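You operate a simulated robot arm through the tools that you are given. There is no shell and no other tool.

The job below is to be done with a simulated robot arm. You get a single attempt, and the scene is never put back.

JOB
Clear the full brush, mist the matted grey pad with detangler, comb it through and fluff it up.
Fine: fluff with the blue slicker brush; brush and teal comb back; nine puffs at most; no snags. Set down upright: teal wide comb.

It is judged by the outcome, as a careful person would: the job done as asked, and still so three seconds after it is handed in. It fails if anything else is knocked over, pushed out of place, dropped, spilled or broken.

ROBOT AND FRAMES
A 7-joint arm with a two-finger gripper, fixed in place. Base frame: the origin is on the floor under the middle of its stand, x ahead of it, y to its left, z up. Readings come in mm, degrees, newtons and seconds.
It reaches about 1125 mm from its shoulder. Its first joint turns from -143.0 to 143.0 degrees. Payload 2.45 kg.
The tool frame sits at the grasp point between the pads (the TCP): z along the fingers, y along the line on which they close. The tips reach 26 mm beyond it. The gripper opens to 96 mm; its body begins 69 mm behind the TCP.
Orientation is that of the tool frame in the base frame, as a unit quaternion [w, x, y, z]. With the fingers straight down and closing along the base's y, the tool's x points along the base's -x, its y along +y and its z along -z.

CONTROLS
- The arm moves only by the tool arm_command. Its arguments are lists of equal length, an entry for each row: "jaw": the opening, from 0 (shut) to 1 (fully open); "offset": the shift along the tool's x, y, z in mm, a list of three; "rotation": the turn, a rotation vector about the tool's x, y, z in degrees, a list of three. In form: {"jaw": [jaw, ...], "offset": [[tx, ty, tz], ...], "rotation": [[ax, ay, az], ...]}. A call has 1 to 20 rows; each row shifts and turns the commanded pose from where the row before left it, along the tool's axes as they then stand. Each row takes 0.2 s and may step no farther than 50 mm and 8.6 degrees from the row before; otherwise, or with a gripper value out of range, the whole call is refused. Where a pose cannot be reached the arm comes as near as it can. A force on the tool above 40 N (or 10 N above the force at the start of the call, whichever is more), or a blocked arm, ends the call early, and 0.2 s more pass. Each finger travels about 50 mm/s and halts on what it meets, pressing with about 25 N; the grip force reading is that of the motor and also rises with nothing between the fingers. The clock runs only during rows and for 0.2 s after the last one: add rows that do not move to give the fingers time. The reply holds the time, the measured pose of the TCP, the force on the tool along the base axes, the opening and the grip force, in the units named above and with some noise, with the torque about the TCP (base axes, N m) and any sound that the robot's microphone picked up, and new pictures: "show" is both (left out), scene, wrist or none.
- Cameras (640 x 400 px; columns grow to the right, rows downward): "scene" is fixed at [220.4, 500.3, 1403.6]; the picture's right is [-0.84, -0.55, 0.00], its down [-0.25, 0.38, -0.89] and it looks along [0.49, -0.74, -0.46] (base axes); focal length 338 px, centre (320, 200). "wrist" rides on the gripper at [82, 3, -98] in the tool frame; the picture's right is [-0.04, 1.00, 0.00], its down [-0.73, -0.03, -0.68] and it looks along [-0.68, -0.03, 0.73] (tool axes); focal length 256 px, centre (320, 200). There is no depth. A picture from a camera that has moved, and an enlarged one, comes with that camera's place and axes in the base frame and with its lens.
- move_column(by): slides the trunk up (or, below 0, down) by that many mm; the arm rides with it, the base frame stays. It gives what a move gives, with no picture.
- inspect(camera, box): a new picture of the part [left, top, right, bottom] of that camera's present view, enlarged. The clock stands still meanwhile.
- hand_in(): hands the job in; it is judged then, once.

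Nothing tells you positions but the pictures and the camera data. Unless the task says otherwise, let go and move clear before handing in.

The tools are called after "Request:" as a command line: name --argument value ..., lists and objects as JSON in quotes. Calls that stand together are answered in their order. arm_command: Moves the arm, as the interface text tells. Its arguments: {"type":"object","properties":{"jaw":{"type":"array"},"offset":{"type":"array"},"rotation":{"type":"array"},"show":{"type":"string","enum":["both","scene","wrist","none"]}},"required":["jaw","offset","rotation"]} The other tools are called the same way: move_column (by) moves the trunk up or down; inspect (camera, box) takes an enlarged picture of a part of a camera's view; hand_in () hands the job in.

At the start:

```text
time: 0.0
eef_pos: [420.5, -229.4, 1228.3]
tcp_rot: [0.0, 0.0, 1.0, 0.0]
force: [0.1, -0.1, -0.2]
moment: [-0.02, -0.05, -0.01]
width: 95.7
grip_force: 0.0
trunk travel left (down, up): [-550.0, 90.0]
```

scene: 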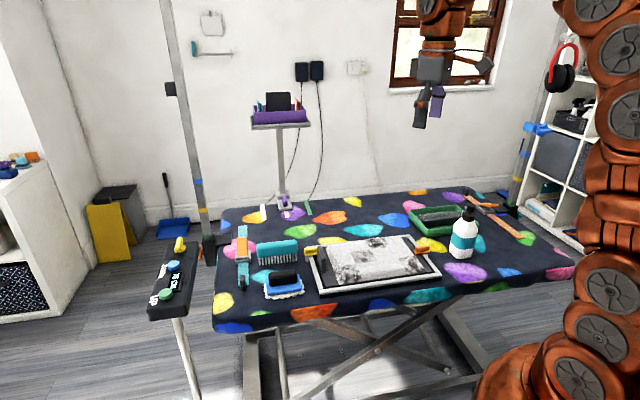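
wrist: 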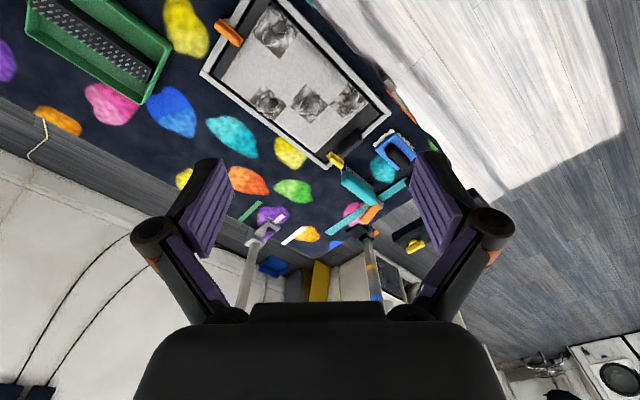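

I see a grooming table with a matted grey pad in a frame, a blue slicker brush, a teal comb, a spray bottle, a green tray and other tools. I'll look closer before moving anything.

Request:
inspect --camera "scene" --box '[210, 180, 370, 310]'

Request:
inspect --camera "scene" --box '[300, 190, 460, 310]'

Request:
inspect --camera "scene" --box '[400, 170, 560, 280]'

Request:
inspect --camera "scene" --box '[130, 220, 230, 330]'

Request:
inspect --camera "scene" --box '[230, 70, 390, 220]'

Request:
inspect --camera "wrist" --box '[180, 0, 460, 270]'

```text
3.08 times, centred on (290, 245) of scene
camera zoom: at [220.4, 500.3, 1403.6], right [-0.84, -0.55, 0.0], down [-0.25, 0.38, -0.89], along [0.49, -0.74, -0.46], focal length 1041 px, centre (412, 62)
```

zoom: 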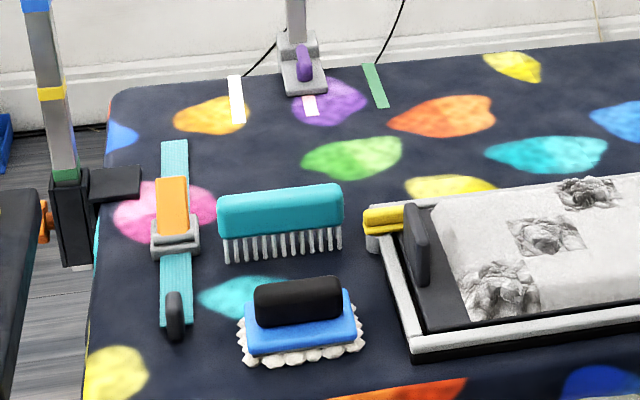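

```text
3.33 times, centred on (380, 250) of scene
camera zoom: at [220.4, 500.3, 1403.6], right [-0.84, -0.55, 0.0], down [-0.25, 0.38, -0.89], along [0.49, -0.74, -0.46], focal length 1128 px, centre (120, 33)
```

zoom: 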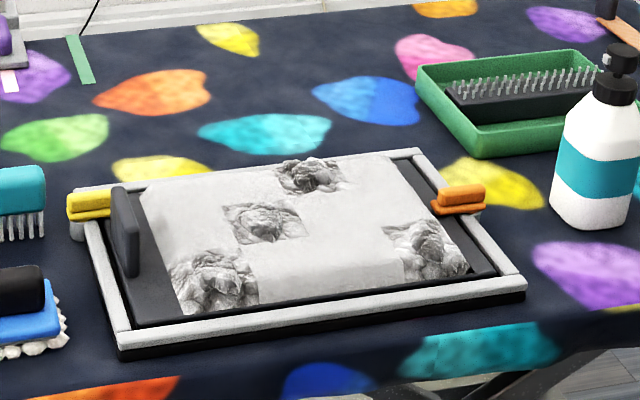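

```text
3.64 times, centred on (480, 225) of scene
camera zoom: at [220.4, 500.3, 1403.6], right [-0.84, -0.55, 0.0], down [-0.25, 0.38, -0.89], along [0.49, -0.74, -0.46], focal length 1230 px, centre (-262, 109)
```

zoom: 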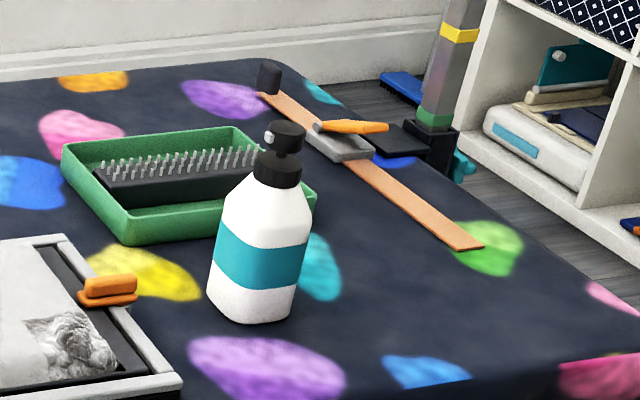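

```text
3.64 times, centred on (180, 275) of scene
camera zoom: at [220.4, 500.3, 1403.6], right [-0.84, -0.55, 0.0], down [-0.25, 0.38, -0.89], along [0.49, -0.74, -0.46], focal length 1230 px, centre (829, -73)
```

zoom: 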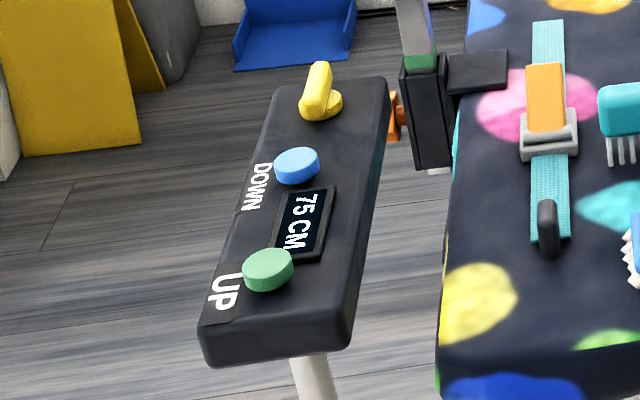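

```text
2.67 times, centred on (310, 145) of scene
camera zoom: at [220.4, 500.3, 1403.6], right [-0.84, -0.55, 0.0], down [-0.25, 0.38, -0.89], along [0.49, -0.74, -0.46], focal length 902 px, centre (347, 347)
```

zoom: 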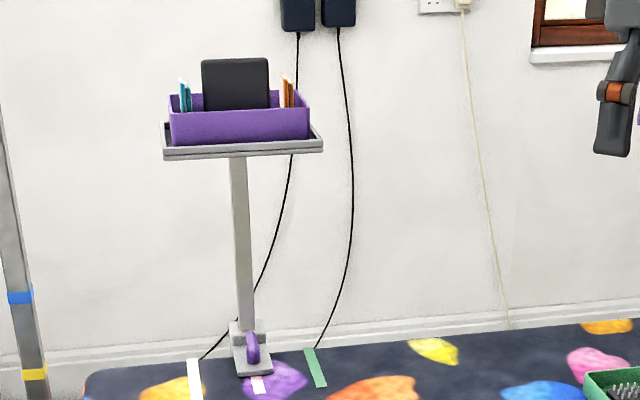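

```text
1.48 times, centred on (320, 135) of wrist
camera zoom: at [339.0, -225.0, 1326.6], right [0.04, 1.0, 0.0], down [0.73, -0.03, 0.68], along [0.68, -0.03, -0.73], focal length 379 px, centre (320, 296)
```

zoom: 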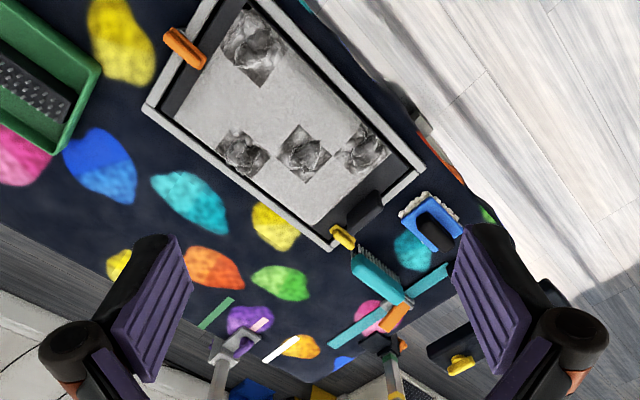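

The table top works out near z≈750, with the pad around (540,-295), the bottle around (322,-471), and the brush and comb further out in +x. I'll tilt the wrist so its camera looks straight down and gives a clean plan view.

Request:
arm_command --jaw '[1, 1, 1, 1, 1]' --offset '[[0, 0, 0], [0, 0, 0], [0, 0, 0], [0, 0, 0], [0, 0, 0]]' --rotation '[[0, 8.6, 0], [0, 8.6, 0], [0, 8.6, 0], [0, 8.6, 0], [0, 8.6, 0]]' --show "both"

```text
time: 1.2
eef_pos: [359.2, -172.1, 1050.9]
tcp_rot: [-0.367, 0.0, 0.93, -0.001]
force: [0.0, 0.1, -0.1]
moment: [0.0, -0.08, -0.02]
width: 95.8
grip_force: 0.1
out of reach, approached as far as the arm can: row 2, 3, 4, 5
trunk travel left (down, up): [-550.0, 90.0]
camera wrist: at [366.6, -168.7, 1178.5], right [0.03, 1.0, -0.03], down [1.0, -0.03, -0.01], along [-0.01, -0.03, -1.0], focal length 256 px, centre (320, 200)
```

scene: 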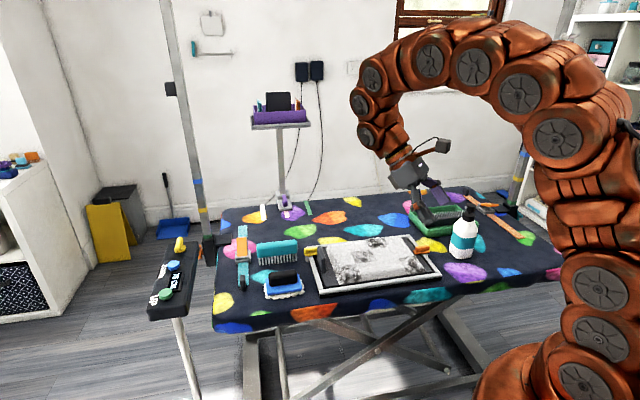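
wrist: 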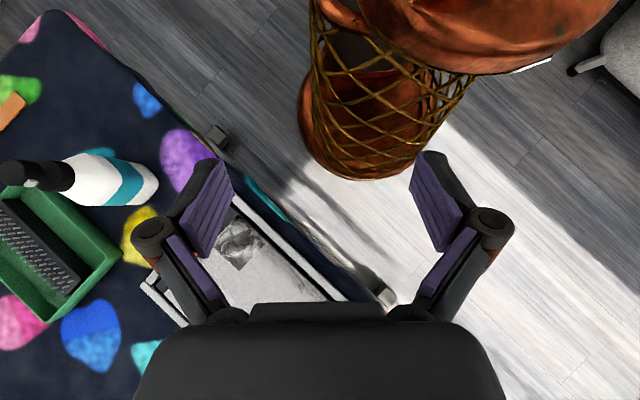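

The plan view works. I'll shift over the far end of the table to see the comb, brush and pad.

Request:
arm_command --jaw '[1, 1, 1, 1, 1, 1, 1]' --offset '[[-16.4, -18.6, -34.8], [-16.4, -18.6, -34.8], [-16.4, -18.6, -34.8], [-16.4, -18.6, -34.8], [-16.4, -18.6, -34.8], [-16.4, -18.6, -34.8], [-16.4, -18.6, -34.8]]' --rotation '[[0, 0, 0], [0, 0, 0], [0, 0, 0], [0, 0, 0], [0, 0, 0], [0, 0, 0], [0, 0, 0]]' --show "wrist"

```text
time: 2.8
eef_pos: [383.0, -185.3, 1055.3]
tcp_rot: [-0.367, 0.0, 0.93, 0.0]
force: [-0.1, 0.0, -0.1]
moment: [0.01, 0.01, 0.0]
width: 95.8
grip_force: 0.0
out of reach, approached as far as the arm can: row 1, 2, 3, 4, 5, 6, 7
trunk travel left (down, up): [-550.0, 90.0]
camera wrist: at [390.0, -182.4, 1182.8], right [0.03, 1.0, -0.03], down [1.0, -0.03, 0.0], along [0.0, -0.03, -1.0], focal length 256 px, centre (320, 200)
```

wrist: 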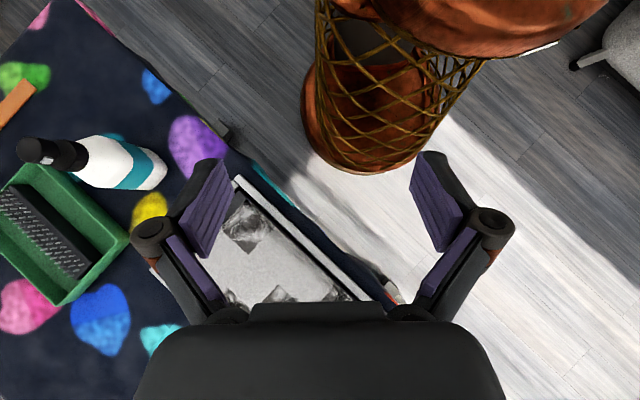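

That tilt limits reach, so I'll go back to fingers-down and use the forward-looking camera from lower down instead.

Request:
arm_command --jaw '[1, 1, 1, 1, 1]' --offset '[[0, 0, 0], [0, 0, 0], [0, 0, 0], [0, 0, 0], [0, 0, 0]]' --rotation '[[0, -8.6, 0], [0, -8.6, 0], [0, -8.6, 0], [0, -8.6, 0], [0, -8.6, 0]]' --show "wrist"

```text
time: 4.0
eef_pos: [383.6, -186.9, 1054.5]
tcp_rot: [0.002, 0.0, 1.0, 0.001]
force: [0.1, -0.1, -0.5]
moment: [0.03, 0.04, -0.01]
width: 96.0
grip_force: 0.1
trunk travel left (down, up): [-550.0, 90.0]
camera wrist: at [301.2, -182.2, 1152.4], right [0.04, 1.0, 0.0], down [0.73, -0.03, 0.68], along [0.68, -0.03, -0.73], focal length 256 px, centre (320, 200)
```

wrist: 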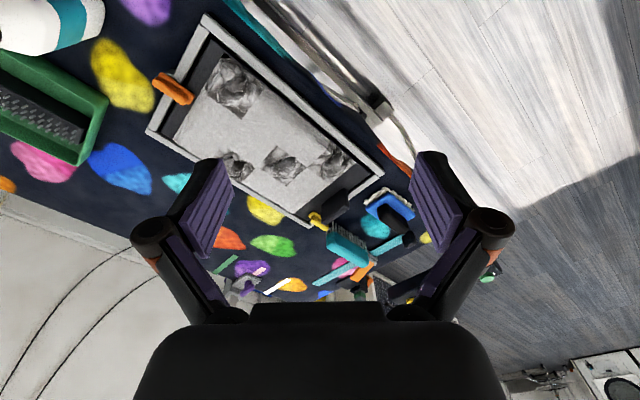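

The table and pad frame are turned about 45° to the base. The comb stands teeth-down near (795,-130), the brush is near (700,-46), and the tray is near (436,-648). I'll align the wrist to the table and go lower for closer views.

Request:
arm_command --jaw '[1, 1, 1, 1, 1, 1, 1, 1, 1, 1]' --offset '[[-24, -36, 13.5], [-24, -36, 13.5], [-24, -36, 13.5], [-24, -36, 13.5], [0, 0, 0], [0, 0, 0], [0, 0, 0], [0, 0, 0], [0, 0, 0], [0, 0, 0]]' --rotation '[[0, 0, 0], [0, 0, 0], [0, 0, 0], [0, 0, 0], [0, 0, -7.5], [0, 0, -7.5], [0, 0, -7.5], [0, 0, -7.5], [0, 0, -7.5], [0, 0, -7.5]]' --show "both"

```text
time: 6.2
eef_pos: [478.2, -330.7, 1000.2]
tcp_rot: [0.0, -0.384, 0.923, 0.0]
force: [0.2, -0.1, -0.1]
moment: [-0.04, 0.01, -0.01]
width: 95.8
grip_force: 0.0
trunk travel left (down, up): [-550.0, 90.0]
camera wrist: at [418.9, -384.7, 1098.8], right [-0.68, 0.73, 0.0], down [0.54, 0.5, 0.68], along [0.5, 0.46, -0.73], focal length 256 px, centre (320, 200)
```

scene: 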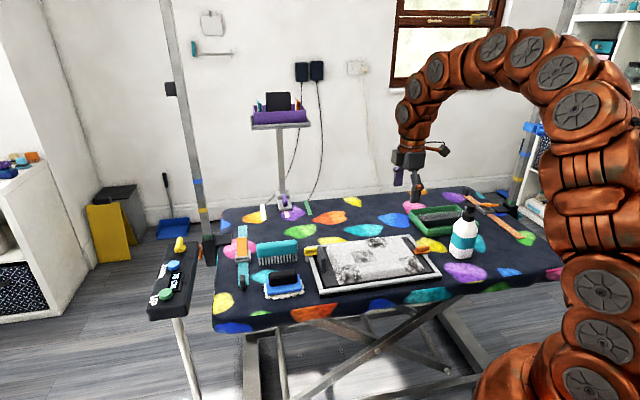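
wrist: 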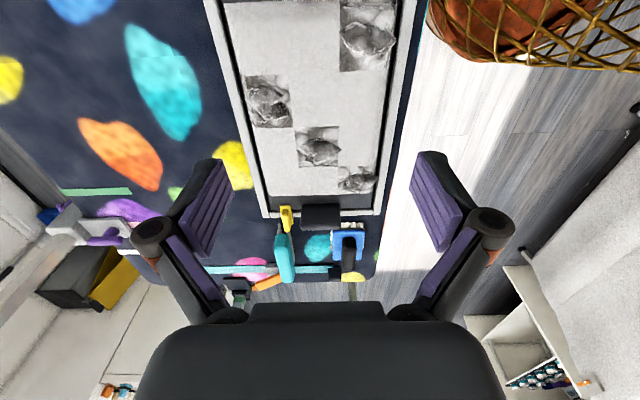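

Request:
inspect --camera "wrist" --box '[230, 160, 410, 300]'

Request:
inspect --camera "wrist" --box '[210, 0, 420, 220]'

Request:
inspect --camera "scene" --box '[440, 195, 500, 270]'

Request:
inspect --camera "scene" --box '[230, 220, 320, 310]'

```text
2.86 times, centred on (320, 230) of wrist
camera zoom: at [418.9, -384.7, 1098.8], right [-0.68, 0.73, 0.0], down [0.54, 0.5, 0.68], along [0.5, 0.46, -0.73], focal length 731 px, centre (320, 114)
```

zoom: 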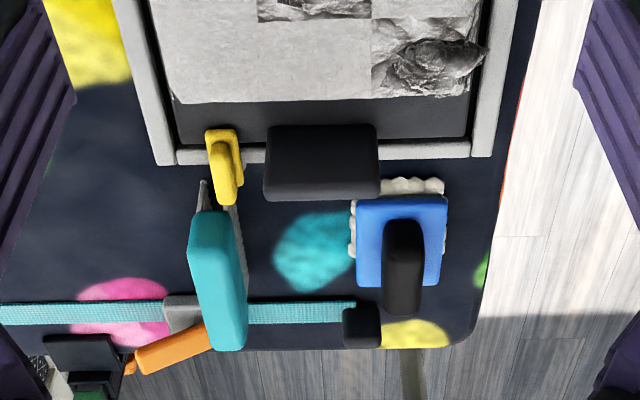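

```text
1.82 times, centred on (315, 110) of wrist
camera zoom: at [418.9, -384.7, 1098.8], right [-0.68, 0.73, 0.0], down [0.54, 0.5, 0.68], along [0.5, 0.46, -0.73], focal length 465 px, centre (329, 364)
```

zoom: 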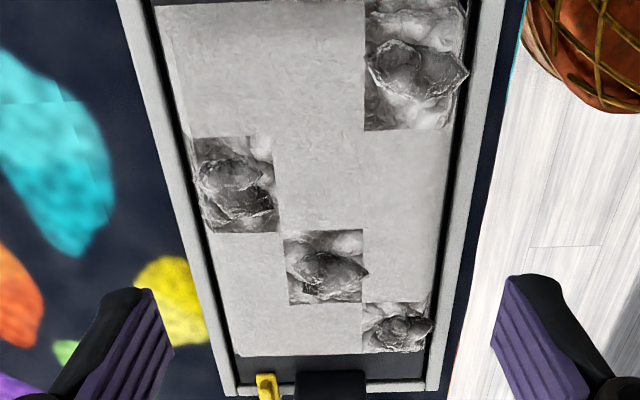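

```text
5.33 times, centred on (470, 232) of scene
camera zoom: at [220.4, 500.3, 1403.6], right [-0.84, -0.55, 0.0], down [-0.25, 0.38, -0.89], along [0.49, -0.74, -0.46], focal length 1804 px, centre (-480, 27)
```

zoom: 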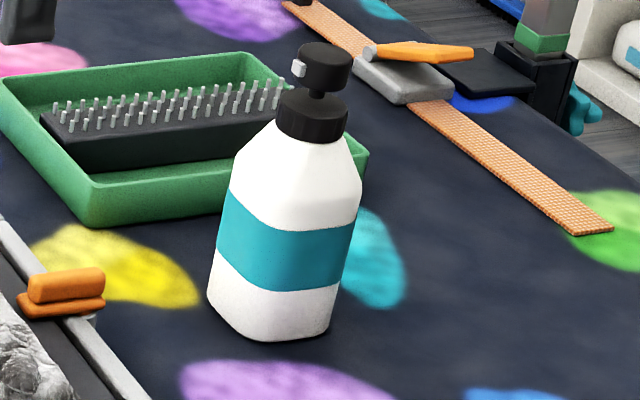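

```text
4.44 times, centred on (275, 265) of scene
camera zoom: at [220.4, 500.3, 1403.6], right [-0.84, -0.55, 0.0], down [-0.25, 0.38, -0.89], along [0.49, -0.74, -0.46], focal length 1504 px, centre (520, -89)
```

zoom: 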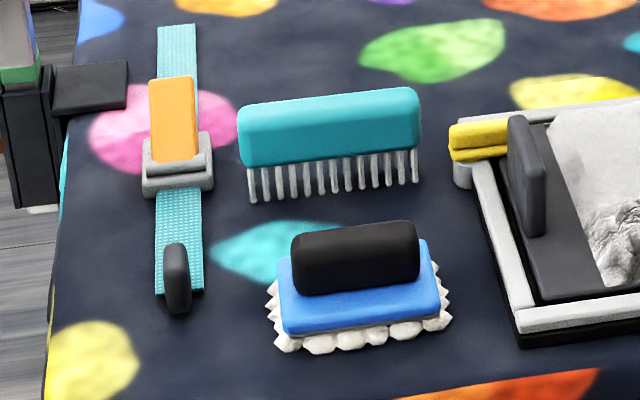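

The brush's handle runs parallel to the table's long axis, near (698,-45), and the comb beside it is also parallel. I'll move above the brush for a close look.

Request:
arm_command --jaw '[1, 1, 1, 1, 1, 1, 1, 1]' --offset '[[-44.6, 5.7, 10], [-44.6, 5.7, 10], [-44.6, 5.7, 10], [-44.6, 5.7, 10], [-44.6, 5.7, 10], [-44.6, 5.7, 10], [-44.6, 5.7, 10], [-44.6, 5.7, 10]]' --rotation '[[0, 0, 0], [0, 0, 0], [0, 0, 0], [0, 0, 0], [0, 0, 0], [0, 0, 0], [0, 0, 0], [0, 0, 0]]' --show "both"

```text
time: 8.0
eef_pos: [700.3, -44.5, 920.9]
tcp_rot: [0.0, -0.383, 0.924, 0.0]
force: [-0.3, -0.1, 0.8]
moment: [0.07, -0.01, 0.02]
width: 96.0
grip_force: 0.1
trunk travel left (down, up): [-550.0, 90.0]
camera wrist: at [638.3, -98.8, 1018.6], right [-0.68, 0.73, 0.0], down [0.54, 0.5, 0.68], along [0.5, 0.46, -0.73], focal length 256 px, centre (320, 200)
```

scene: 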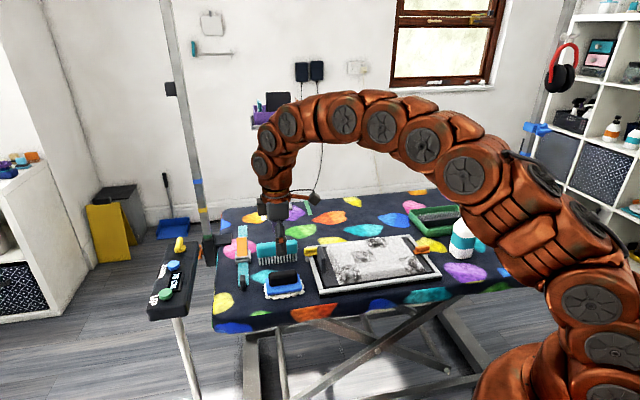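
wrist: 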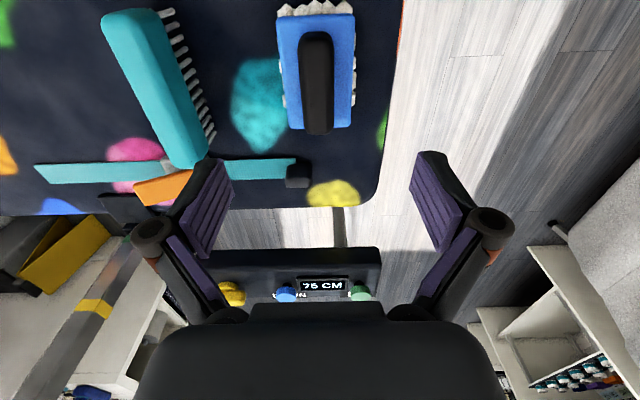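

The brush sits right under the gripper and aligned with it, and the comb is about 120 mm away to the side. I'll centre over the handle, drop part-way and re-measure its height.

Request:
arm_command --jaw '[0.8, 0.75, 0.7]' --offset '[[5, -1, 30], [4.4, -0.9, 31], [0, 0, 0]]' --rotation '[[0, 0, 0], [0, 0, 0], [0, 0, 0]]' --show "both"

Request:
inspect --camera "scene" --box '[230, 200, 340, 310]'

Request:
inspect --camera "wrist" --box '[170, 0, 470, 180]'

```text
time: 8.8
eef_pos: [691.7, -53.6, 859.2]
tcp_rot: [0.0, -0.382, 0.924, 0.0]
force: [-0.6, 0.6, -0.2]
moment: [-0.03, 0.0, 0.03]
width: 67.2
grip_force: 0.1
trunk travel left (down, up): [-550.0, 90.0]
camera wrist: at [632.2, -108.5, 957.4], right [-0.68, 0.74, 0.0], down [0.54, 0.5, 0.68], along [0.5, 0.46, -0.73], focal length 256 px, centre (320, 200)
```

scene: 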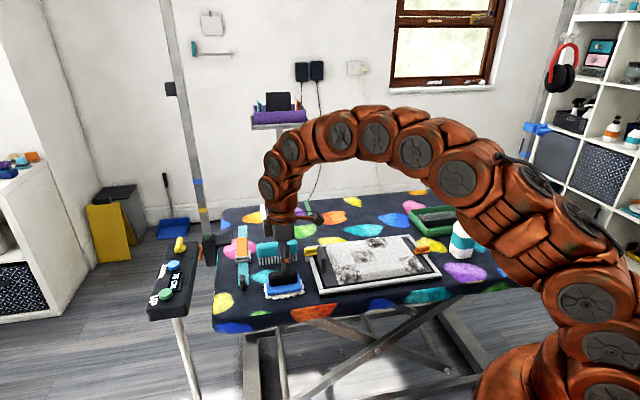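
wrist: 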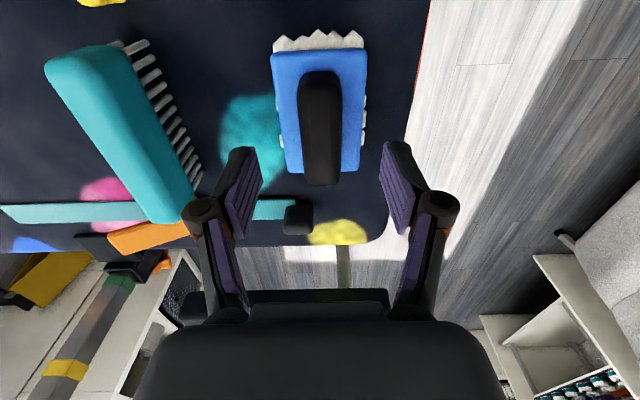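

```text
3.64 times, centred on (285, 255) of scene
camera zoom: at [220.4, 500.3, 1403.6], right [-0.84, -0.55, 0.0], down [-0.25, 0.38, -0.89], along [0.49, -0.74, -0.46], focal length 1230 px, centre (447, 0)
```

zoom: 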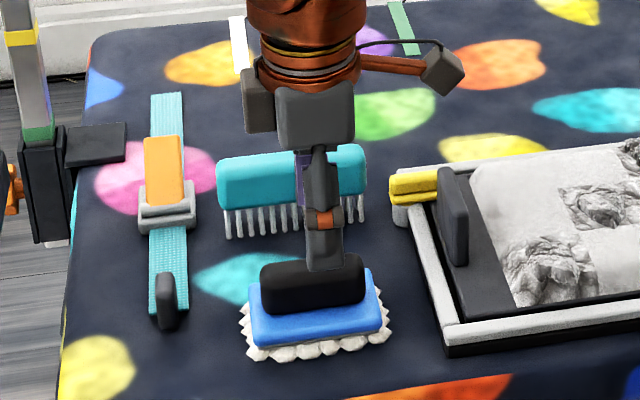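

```text
2.13 times, centred on (320, 90) of wrist
camera zoom: at [632.2, -108.5, 957.4], right [-0.68, 0.74, 0.0], down [0.54, 0.5, 0.68], along [0.5, 0.46, -0.73], focal length 546 px, centre (320, 435)
```

zoom: 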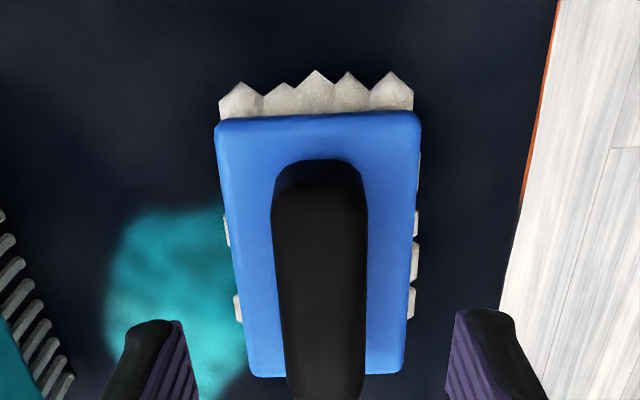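

The handle's top is about z≈800 and the plate about z≈770, with the handle centre about 10 mm further along. I'll descend to z≈806 there and close on it.

Request:
arm_command --jaw '[0.7, 0.7, 0.7, 0.7]' --offset '[[-5, -0.5, 20], [-5, 0, 18], [0, 0, 15], [0, 0, 0]]' --rotation '[[0, 0, 0], [0, 0, 0], [0, 0, 0], [0, 0, 0]]' --show "both"

Request:
inspect --camera "scene" --box '[230, 200, 340, 310]'

```text
time: 9.8
eef_pos: [700.4, -47.5, 805.2]
tcp_rot: [0.001, -0.382, 0.924, 0.001]
force: [-0.1, 0.0, -0.7]
moment: [-0.02, 0.03, 0.0]
width: 67.2
grip_force: 0.1
trunk travel left (down, up): [-550.0, 90.0]
camera wrist: at [641.5, -102.2, 903.9], right [-0.68, 0.74, 0.0], down [0.54, 0.5, 0.68], along [0.5, 0.46, -0.73], focal length 256 px, centre (320, 200)
```

scene: 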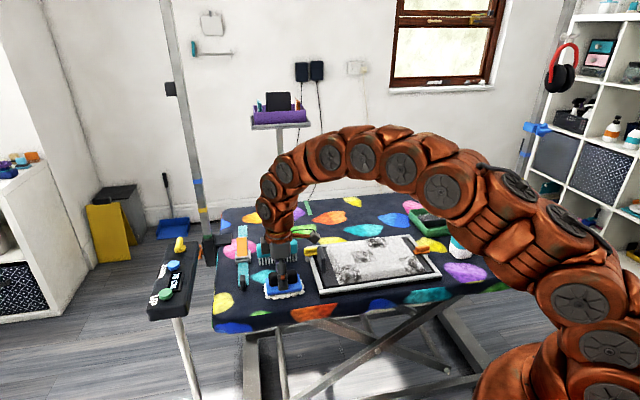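
wrist: 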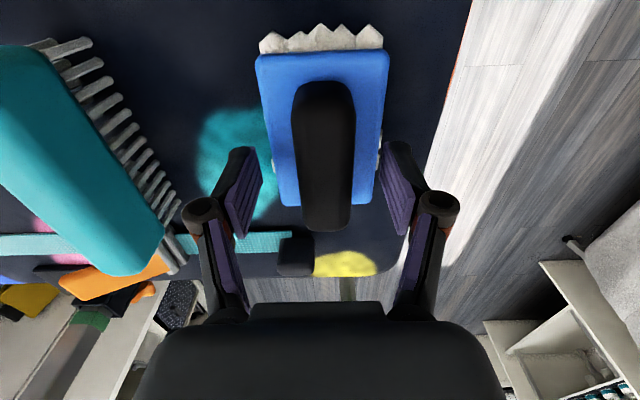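

```text
3.64 times, centred on (285, 255) of scene
camera zoom: at [220.4, 500.3, 1403.6], right [-0.84, -0.55, 0.0], down [-0.25, 0.38, -0.89], along [0.49, -0.74, -0.46], focal length 1230 px, centre (447, 0)
```

zoom: 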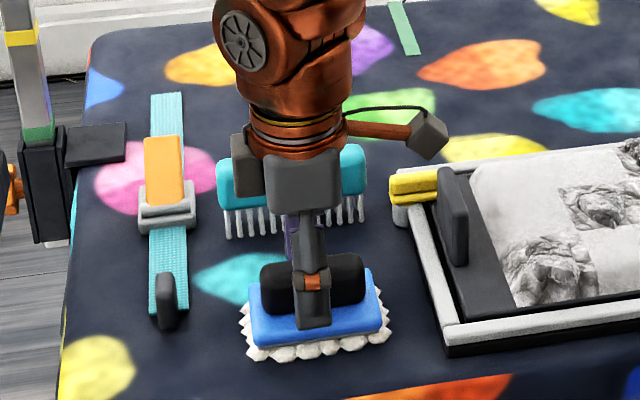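

The tips straddle the handle just above the plate, so I'll close on it.

Request:
arm_command --jaw '[0.4, 0.2, 0.1, 0.1, 0.1]' --offset '[[0, 0, 0], [0, 0, 0], [0, 0, 0], [0, 0, 0], [0, 0, 0]]' --rotation '[[0, 0, 0], [0, 0, 0], [0, 0, 0], [0, 0, 0], [0, 0, 0]]' --show "wrist"

```text
time: 11.0
eef_pos: [701.4, -47.9, 805.3]
tcp_rot: [0.0, -0.383, 0.924, -0.001]
force: [0.3, 0.4, 1.3]
moment: [-0.01, 0.0, 0.04]
width: 27.4
grip_force: 25.1
trunk travel left (down, up): [-550.0, 90.0]
camera wrist: at [641.4, -102.0, 904.0], right [-0.68, 0.74, 0.0], down [0.54, 0.5, 0.68], along [0.5, 0.46, -0.73], focal length 256 px, centre (320, 200)
```

wrist: 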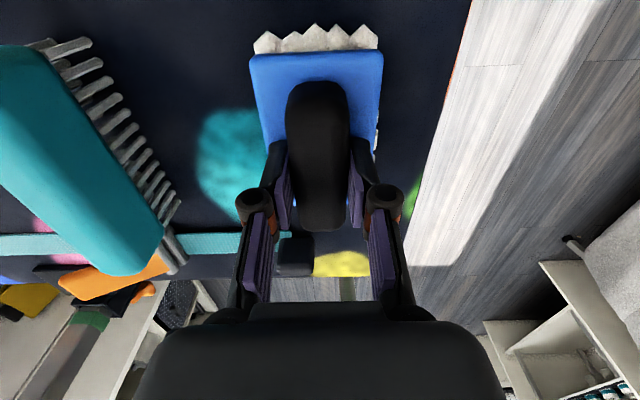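

I have the handle (27 mm wide, brush home about TCP (701,-48,805)). I'll lift straight up and look at the clogged underside before heading to the tray.

Request:
arm_command --jaw '[0.1, 0.1, 0.1, 0.1, 0.1]' --offset '[[0, 0, -20], [0, 0, -40], [0, 0, -45], [0, 0, -45], [0, 0, -30]]' --rotation '[[0, 0, 0], [0, 0, 0], [0, 0, 0], [0, 0, 0], [0, 0, 0]]' --show "both"

Request:
inspect --camera "scene" --box '[230, 180, 340, 290]'

```text
time: 12.2
eef_pos: [701.7, -46.5, 985.1]
tcp_rot: [0.0, -0.383, 0.924, -0.001]
force: [0.1, 0.0, 0.0]
moment: [-0.03, 0.01, -0.02]
width: 9.7
grip_force: 0.0
trunk travel left (down, up): [-550.0, 90.0]
camera wrist: at [641.7, -101.7, 1084.4], right [-0.68, 0.74, 0.0], down [0.54, 0.5, 0.68], along [0.5, 0.46, -0.73], focal length 256 px, centre (320, 200)
```

scene: 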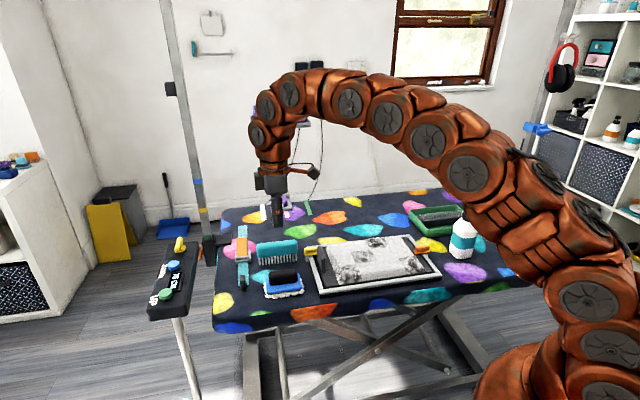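
wrist: 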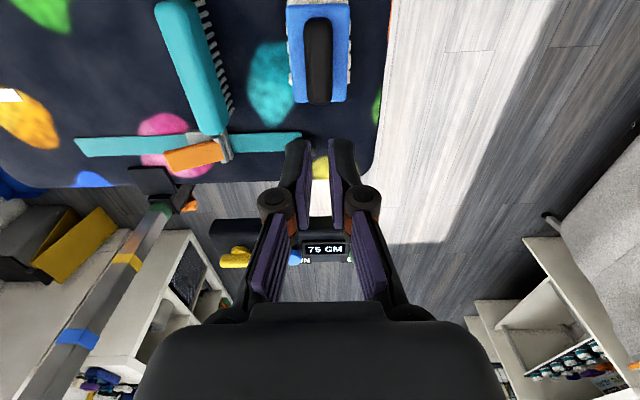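

```text
3.64 times, centred on (285, 235) of scene
camera zoom: at [220.4, 500.3, 1403.6], right [-0.84, -0.55, 0.0], down [-0.25, 0.38, -0.89], along [0.49, -0.74, -0.46], focal length 1230 px, centre (447, 73)
```

zoom: 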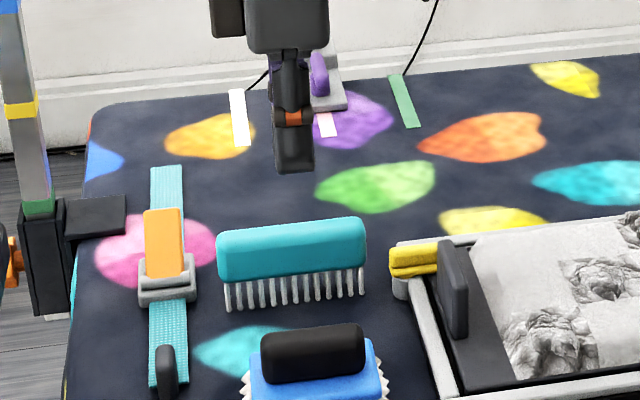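

The brush slipped out as I lifted and is still standing on the table, so the grip was too shallow. I'll reopen, go deeper until the tips almost touch the plate, and grip with full closure.

Request:
arm_command --jaw '[0.6, 0.6, 0.6, 0.6, 0.6, 0.6]' --offset '[[0, 0, 0], [0, 0, 45], [0, 0, 45], [0, 0, 45], [0, 0, 35], [0, 0, 10]]' --rotation '[[0, 0, 0], [0, 0, 0], [0, 0, 0], [0, 0, 0], [0, 0, 0], [0, 0, 0]]' --show "both"

Request:
inspect --camera "scene" --box '[250, 240, 320, 310]'

```text
time: 13.6
eef_pos: [700.6, -47.6, 806.3]
tcp_rot: [0.001, -0.383, 0.924, 0.0]
force: [0.3, -0.6, 0.3]
moment: [0.02, 0.0, -0.02]
width: 57.6
grip_force: 0.0
trunk travel left (down, up): [-550.0, 90.0]
camera wrist: at [640.3, -102.2, 903.9], right [-0.68, 0.74, 0.0], down [0.54, 0.5, 0.68], along [0.5, 0.46, -0.73], focal length 256 px, centre (320, 200)
```

scene: 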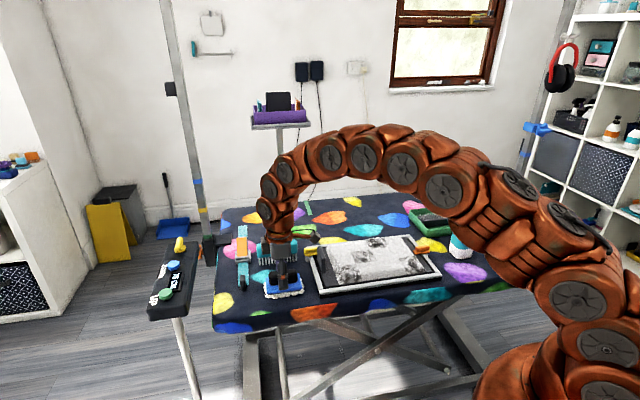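
wrist: 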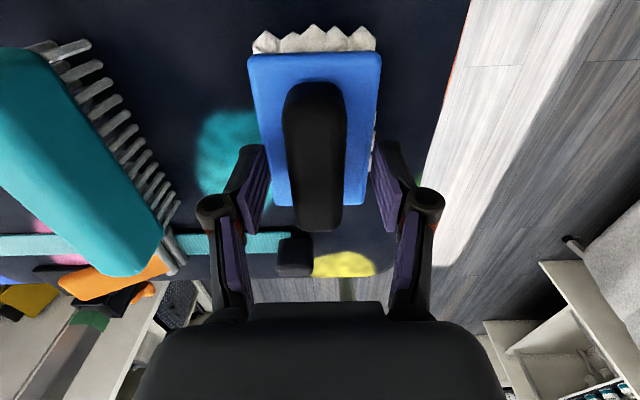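

```text
5.71 times, centred on (285, 275) of scene
camera zoom: at [220.4, 500.3, 1403.6], right [-0.84, -0.55, 0.0], down [-0.25, 0.38, -0.89], along [0.49, -0.74, -0.46], focal length 1933 px, centre (520, -229)
```

zoom: 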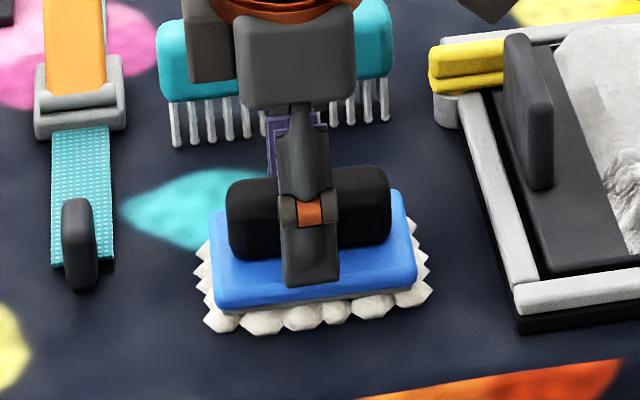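

The brush stayed in place, turned only a degree or two. I'll go a few mm lower, close fully, and test with a slow lift.

Request:
arm_command --jaw '[0.6, 0.5, 0.3, 0.1, 0, 0, 0, 0]' --offset '[[0, -1, 3], [0, 0, 3], [0, 0, 0], [0, 0, 0], [0, 0, 0], [0, 0, 0], [0, 0, 0], [0, 0, 0]]' --rotation '[[0, 0, 0], [0, 0, 0], [0, 0, 0], [0, 0, 0], [0, 0, 0], [0, 0, 0], [0, 0, 0], [0, 0, 0]]' --show "wrist"

```text
time: 15.4
eef_pos: [701.9, -47.9, 800.7]
tcp_rot: [0.002, -0.383, 0.924, -0.001]
force: [10.1, -1.0, 31.3]
moment: [0.05, -0.29, -0.17]
width: 27.4
grip_force: 24.8
trunk travel left (down, up): [-550.0, 90.0]
camera wrist: at [641.8, -102.5, 900.2], right [-0.68, 0.74, 0.0], down [0.54, 0.5, 0.68], along [0.5, 0.46, -0.73], focal length 256 px, centre (320, 200)
```

wrist: 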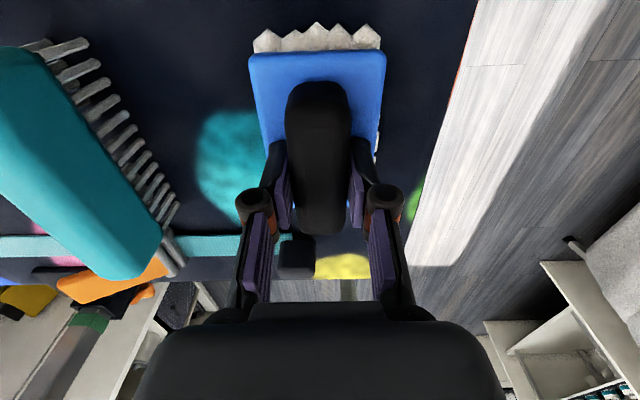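

Now the tips rest on the plate, so this is the deepest grip possible. I'll lift slowly and check that the opening stays at 27 mm.

Request:
arm_command --jaw '[0, 0, 0, 0, 0, 0]' --offset '[[0, 0, -3], [0, 0, -4], [0, 0, -5], [0, 0, -6], [0, 0, -6], [0, 0, -6]]' --rotation '[[0, 0, 0], [0, 0, 0], [0, 0, 0], [0, 0, 0], [0, 0, 0], [0, 0, 0]]' --show "both"

Request:
inspect --camera "scene" --box '[250, 230, 330, 310]'

```text
time: 16.8
eef_pos: [702.2, -47.9, 830.5]
tcp_rot: [0.0, -0.382, 0.924, 0.0]
force: [-0.3, -0.5, -1.3]
moment: [0.03, -0.02, 0.03]
width: 27.4
grip_force: 25.3
trunk travel left (down, up): [-550.0, 90.0]
camera wrist: at [642.1, -102.3, 928.5], right [-0.68, 0.74, 0.0], down [0.54, 0.5, 0.68], along [0.5, 0.46, -0.73], focal length 256 px, centre (320, 200)
```

scene: 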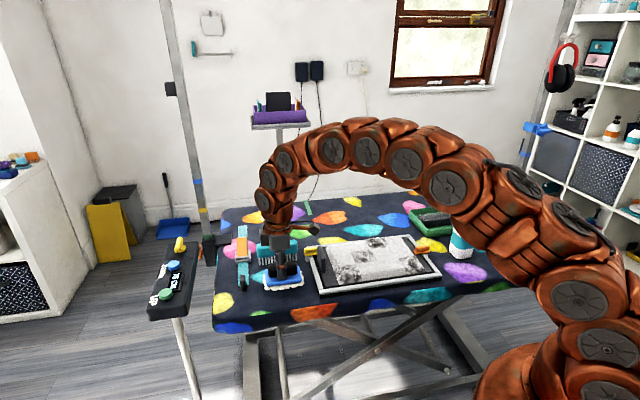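
wrist: 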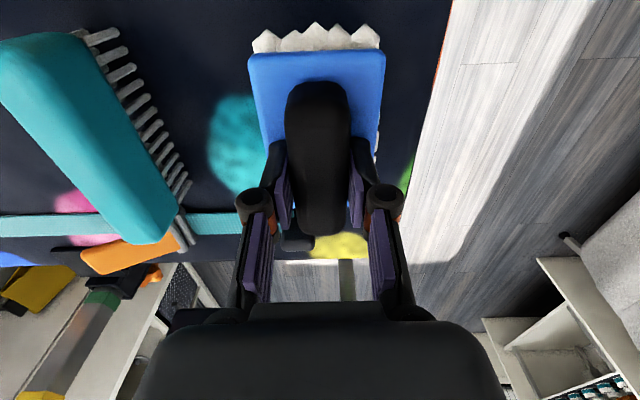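

```text
5.00 times, centred on (290, 270) of scene
camera zoom: at [220.4, 500.3, 1403.6], right [-0.84, -0.55, 0.0], down [-0.25, 0.38, -0.89], along [0.49, -0.74, -0.46], focal length 1692 px, centre (470, -150)
```

zoom: 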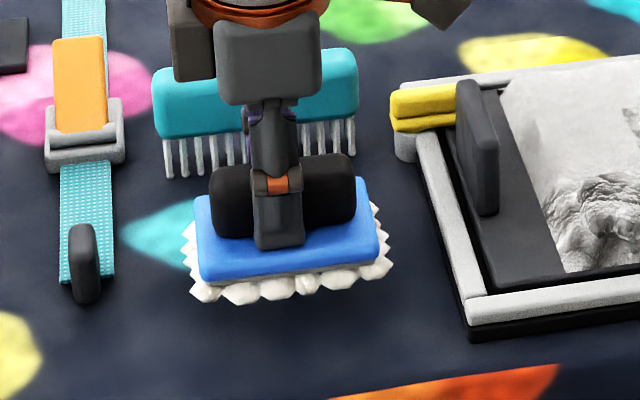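

The brush is held and off the table. I'll raise it further and carry it toward the green tray at a moderate pace.

Request:
arm_command --jaw '[0, 0, 0, 0, 0, 0, 0, 0, 0, 0, 0, 0, 0, 0, 0, 0]' --offset '[[0, 0, -12], [0, 0, -22], [0, 0, -25], [0, 0, -25], [0, 0, -25], [10, -4, -20], [25, -10, -10], [38, -14.5, 0], [40, -15.4, 0], [40, -15.4, 0], [40, -15.4, 0], [40, -15.4, 0], [40, -15.4, 0], [40, -15.4, 0], [25, -10, 0], [12, -4, 0]]' --rotation '[[0, 0, 0], [0, 0, 0], [0, 0, 0], [0, 0, 0], [0, 0, 0], [0, 0, 0], [0, 0, 0], [0, 0, 0], [0, 0, 0], [0, 0, 0], [0, 0, 0], [0, 0, 0], [0, 0, 0], [0, 0, 0], [0, 0, 0], [0, 0, 0]]' --show "both"

```text
time: 20.2
eef_pos: [550.8, -391.2, 970.0]
tcp_rot: [0.0, -0.382, 0.924, 0.0]
force: [0.4, -0.6, -0.4]
moment: [-0.02, -0.02, -0.02]
width: 27.5
grip_force: 25.0
trunk travel left (down, up): [-550.0, 90.0]
camera wrist: at [489.8, -445.6, 1068.5], right [-0.68, 0.73, 0.0], down [0.54, 0.5, 0.68], along [0.5, 0.46, -0.73], focal length 256 px, centre (320, 200)
```

scene: 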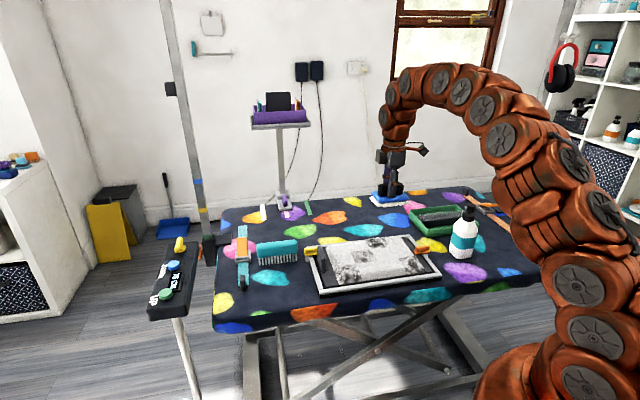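
wrist: 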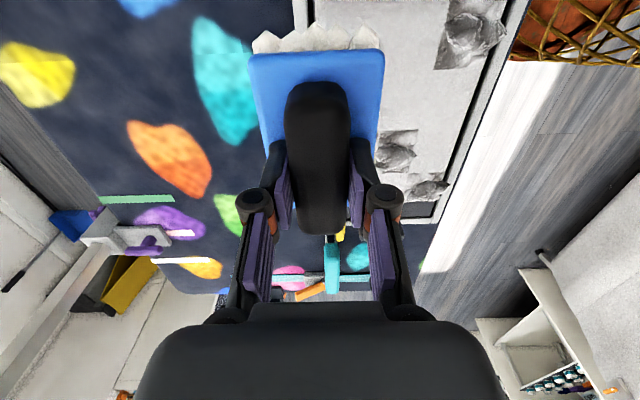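

Request:
inspect --camera "scene" --box '[400, 180, 490, 260]'

```text
5.00 times, centred on (445, 220) of scene
camera zoom: at [220.4, 500.3, 1403.6], right [-0.84, -0.55, 0.0], down [-0.25, 0.38, -0.89], along [0.49, -0.74, -0.46], focal length 1692 px, centre (-305, 100)
```

zoom: 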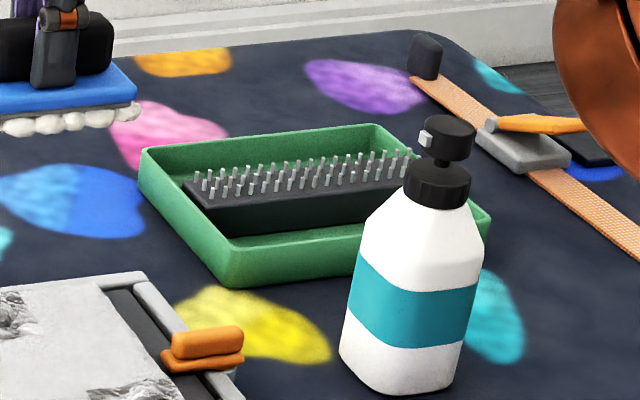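

The tray holds a pin bar (about 170 × 40 mm, pin tips near z≈790) centred roughly at (435,-645). I'll pass to its far side so the brush doesn't block the view, and measure the pins properly.

Request:
arm_command --jaw '[0, 0, 0, 0, 0, 0, 0, 0, 0, 0, 0]' --offset '[[15, -11.5, 0], [32, -24.5, 0], [32, -24.5, 0], [32, -24.5, 0], [32, -24.5, 0], [32, -24.5, 0], [32, -24.5, 0], [32, -24.5, 0], [32, -24.5, 0], [32, -24.5, 0], [17, -13, 0]]' --rotation '[[0, 0, 0], [0, 0, 0], [0, 0, 0], [0, 0, 0], [0, 0, 0], [0, 0, 0], [0, 0, 0], [0, 0, 0], [0, 0, 0], [0, 0, 0], [0, 0, 0]]' --show "both"

Request:
inspect --camera "wrist" --box '[380, 0, 640, 200]'

```text
time: 22.6
eef_pos: [495.5, -566.3, 949.6]
tcp_rot: [0.0, -0.383, 0.924, 0.0]
force: [0.1, 0.3, 0.0]
moment: [0.01, 0.03, -0.01]
width: 27.2
grip_force: 24.9
out of reach, approached as far as the arm can: row 5, 6, 7, 8, 9, 10, 11
trunk travel left (down, up): [-550.0, 90.0]
camera wrist: at [436.1, -620.4, 1048.1], right [-0.68, 0.73, 0.0], down [0.54, 0.5, 0.68], along [0.5, 0.46, -0.73], focal length 256 px, centre (320, 200)
```

scene: 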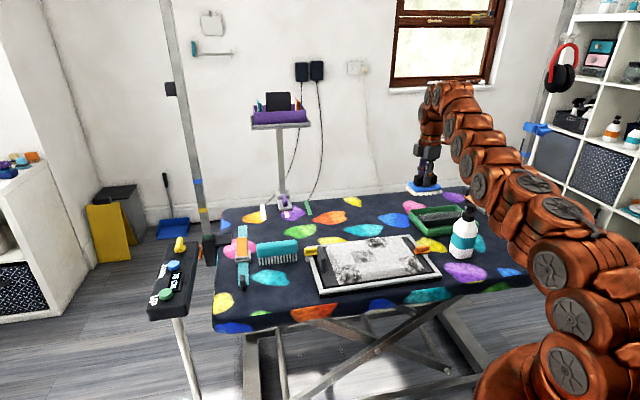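
wrist: 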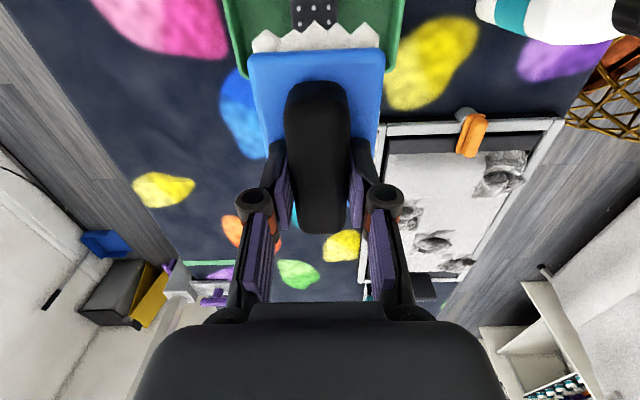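

```text
2.00 times, centred on (510, 100) of wrist
camera zoom: at [436.1, -620.4, 1048.1], right [-0.68, 0.73, 0.0], down [0.54, 0.5, 0.68], along [0.5, 0.46, -0.73], focal length 512 px, centre (-60, 400)
```

zoom: 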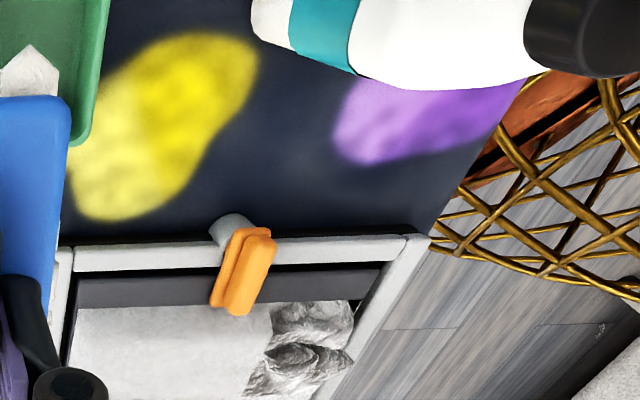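

The arm ran short of reach at this height, and from the picture its shoulder is low, so a raised trunk should extend the reach over the table. The brush is still firmly held, so I'll raise the trunk the full 90 mm.

Request:
move_column --by 90

```text
time: 23.9
eef_pos: [496.3, -565.7, 1039.0]
tcp_rot: [0.0, -0.383, 0.924, 0.0]
force: [0.1, 0.2, -1.1]
moment: [0.04, -0.03, -0.02]
width: 27.1
grip_force: 25.1
trunk travel left (down, up): [-640.0, 0.0]
```

Trunk is up. I'll move to the near side of the tray at this height, which is well above the bottle, so the pin bar shows to the left of the brush.

Request:
arm_command --jaw '[0, 0, 0, 0, 0, 0, 0]' --offset '[[14, 12, 0], [28, 25, 0], [28, 25, 0], [28, 25, 0], [28, 25, 0], [20, 18, 0], [11, 10, 0]]' --rotation '[[0, 0, 0], [0, 0, 0], [0, 0, 0], [0, 0, 0], [0, 0, 0], [0, 0, 0], [0, 0, 0]]' --show "both"

Request:
inspect --camera "wrist" --box '[60, 0, 280, 180]'

```text
time: 25.4
eef_pos: [286.3, -577.5, 1040.4]
tcp_rot: [0.0, -0.383, 0.924, 0.0]
force: [0.0, -0.8, -0.7]
moment: [-0.03, -0.01, -0.01]
width: 27.3
grip_force: 25.0
trunk travel left (down, up): [-640.0, 0.0]
camera wrist: at [226.2, -632.2, 1138.7], right [-0.68, 0.73, 0.0], down [0.54, 0.5, 0.68], along [0.5, 0.46, -0.73], focal length 256 px, centre (320, 200)
```

scene: 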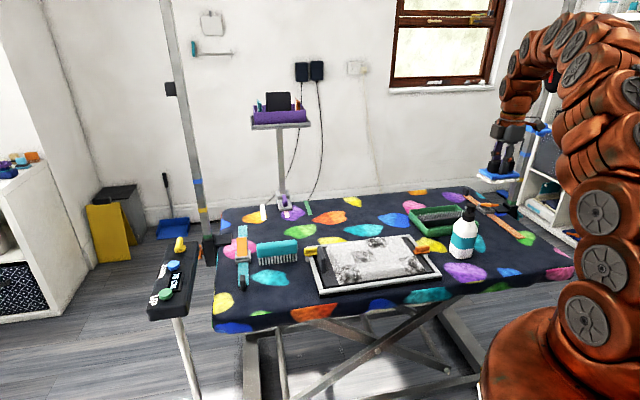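
wrist: 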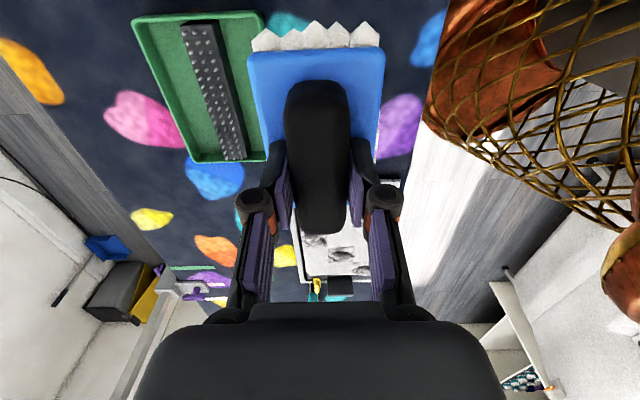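

```text
2.22 times, centred on (170, 90) of wrist
camera zoom: at [226.2, -632.2, 1138.7], right [-0.68, 0.73, 0.0], down [0.54, 0.5, 0.68], along [0.5, 0.46, -0.73], focal length 569 px, centre (653, 444)
```

zoom: 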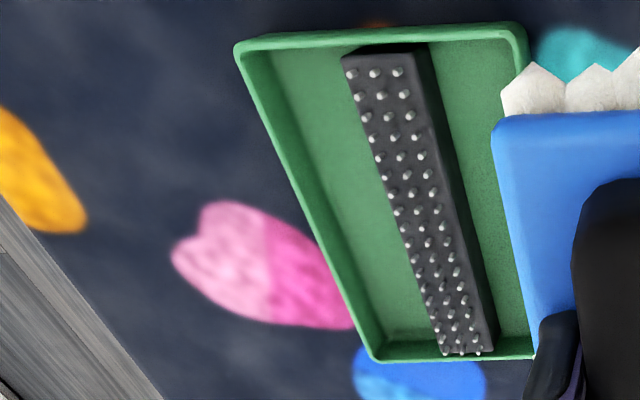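

Clear view: three rows of pins, parallel to the wrist, centred at about (430,-638), with the field 171 mm long by 24 mm wide. I'll bring the brush over the near end of the bar, well above the pins.

Request:
arm_command --jaw '[0, 0, 0, 0, 0, 0, 0, 0]' --offset '[[-1, -10, 10], [-2.3, -20.7, 20], [-2.3, -20.7, 20], [-2.3, -20.7, 20], [-2.3, -20.7, 20], [-2.3, -20.7, 20], [-2.3, -20.7, 20], [-1.5, -10, 10]]' --rotation '[[0, 0, 0], [0, 0, 0], [0, 0, 0], [0, 0, 0], [0, 0, 0], [0, 0, 0], [0, 0, 0], [0, 0, 0]]' --show "both"

Request:
inspect --camera "scene" --box '[390, 150, 500, 260]'

```text
time: 27.2
eef_pos: [393.9, -663.2, 903.0]
tcp_rot: [-0.001, -0.382, 0.924, 0.0]
force: [-2.5, -0.3, -2.2]
moment: [0.09, -0.09, -0.01]
width: 27.1
grip_force: 24.9
out of reach, approached as far as the arm can: row 8
trunk travel left (down, up): [-640.0, 0.0]
camera wrist: at [332.8, -718.2, 1001.5], right [-0.68, 0.74, 0.0], down [0.54, 0.5, 0.68], along [0.5, 0.46, -0.73], focal length 256 px, centre (320, 200)
```

scene: 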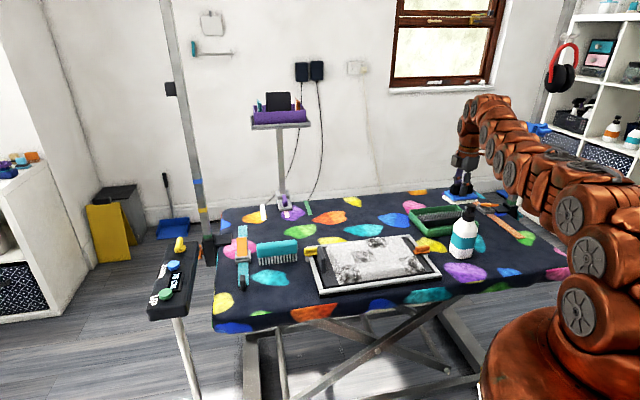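
wrist: 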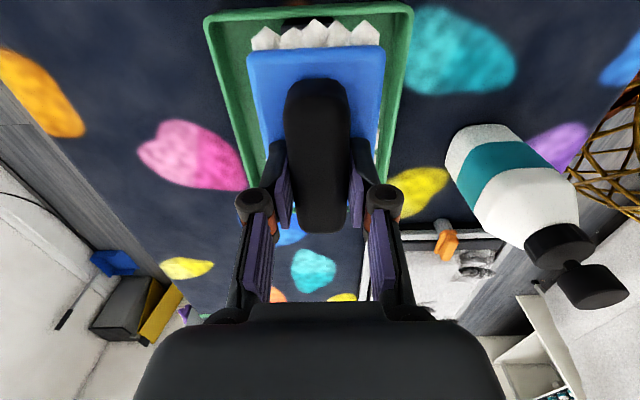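

```text
3.64 times, centred on (445, 205) of scene
camera zoom: at [220.4, 500.3, 1403.6], right [-0.84, -0.55, 0.0], down [-0.25, 0.38, -0.89], along [0.49, -0.74, -0.46], focal length 1230 px, centre (-134, 182)
```

zoom: 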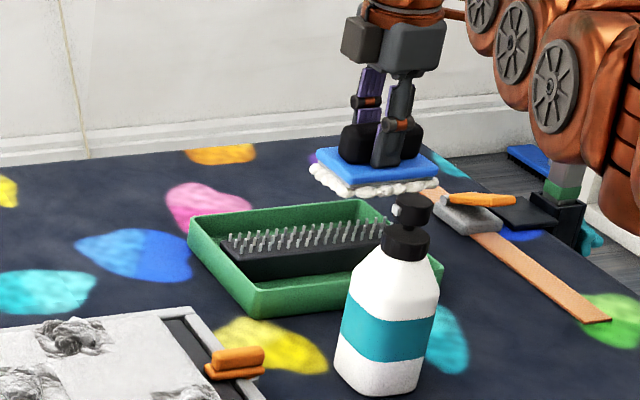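

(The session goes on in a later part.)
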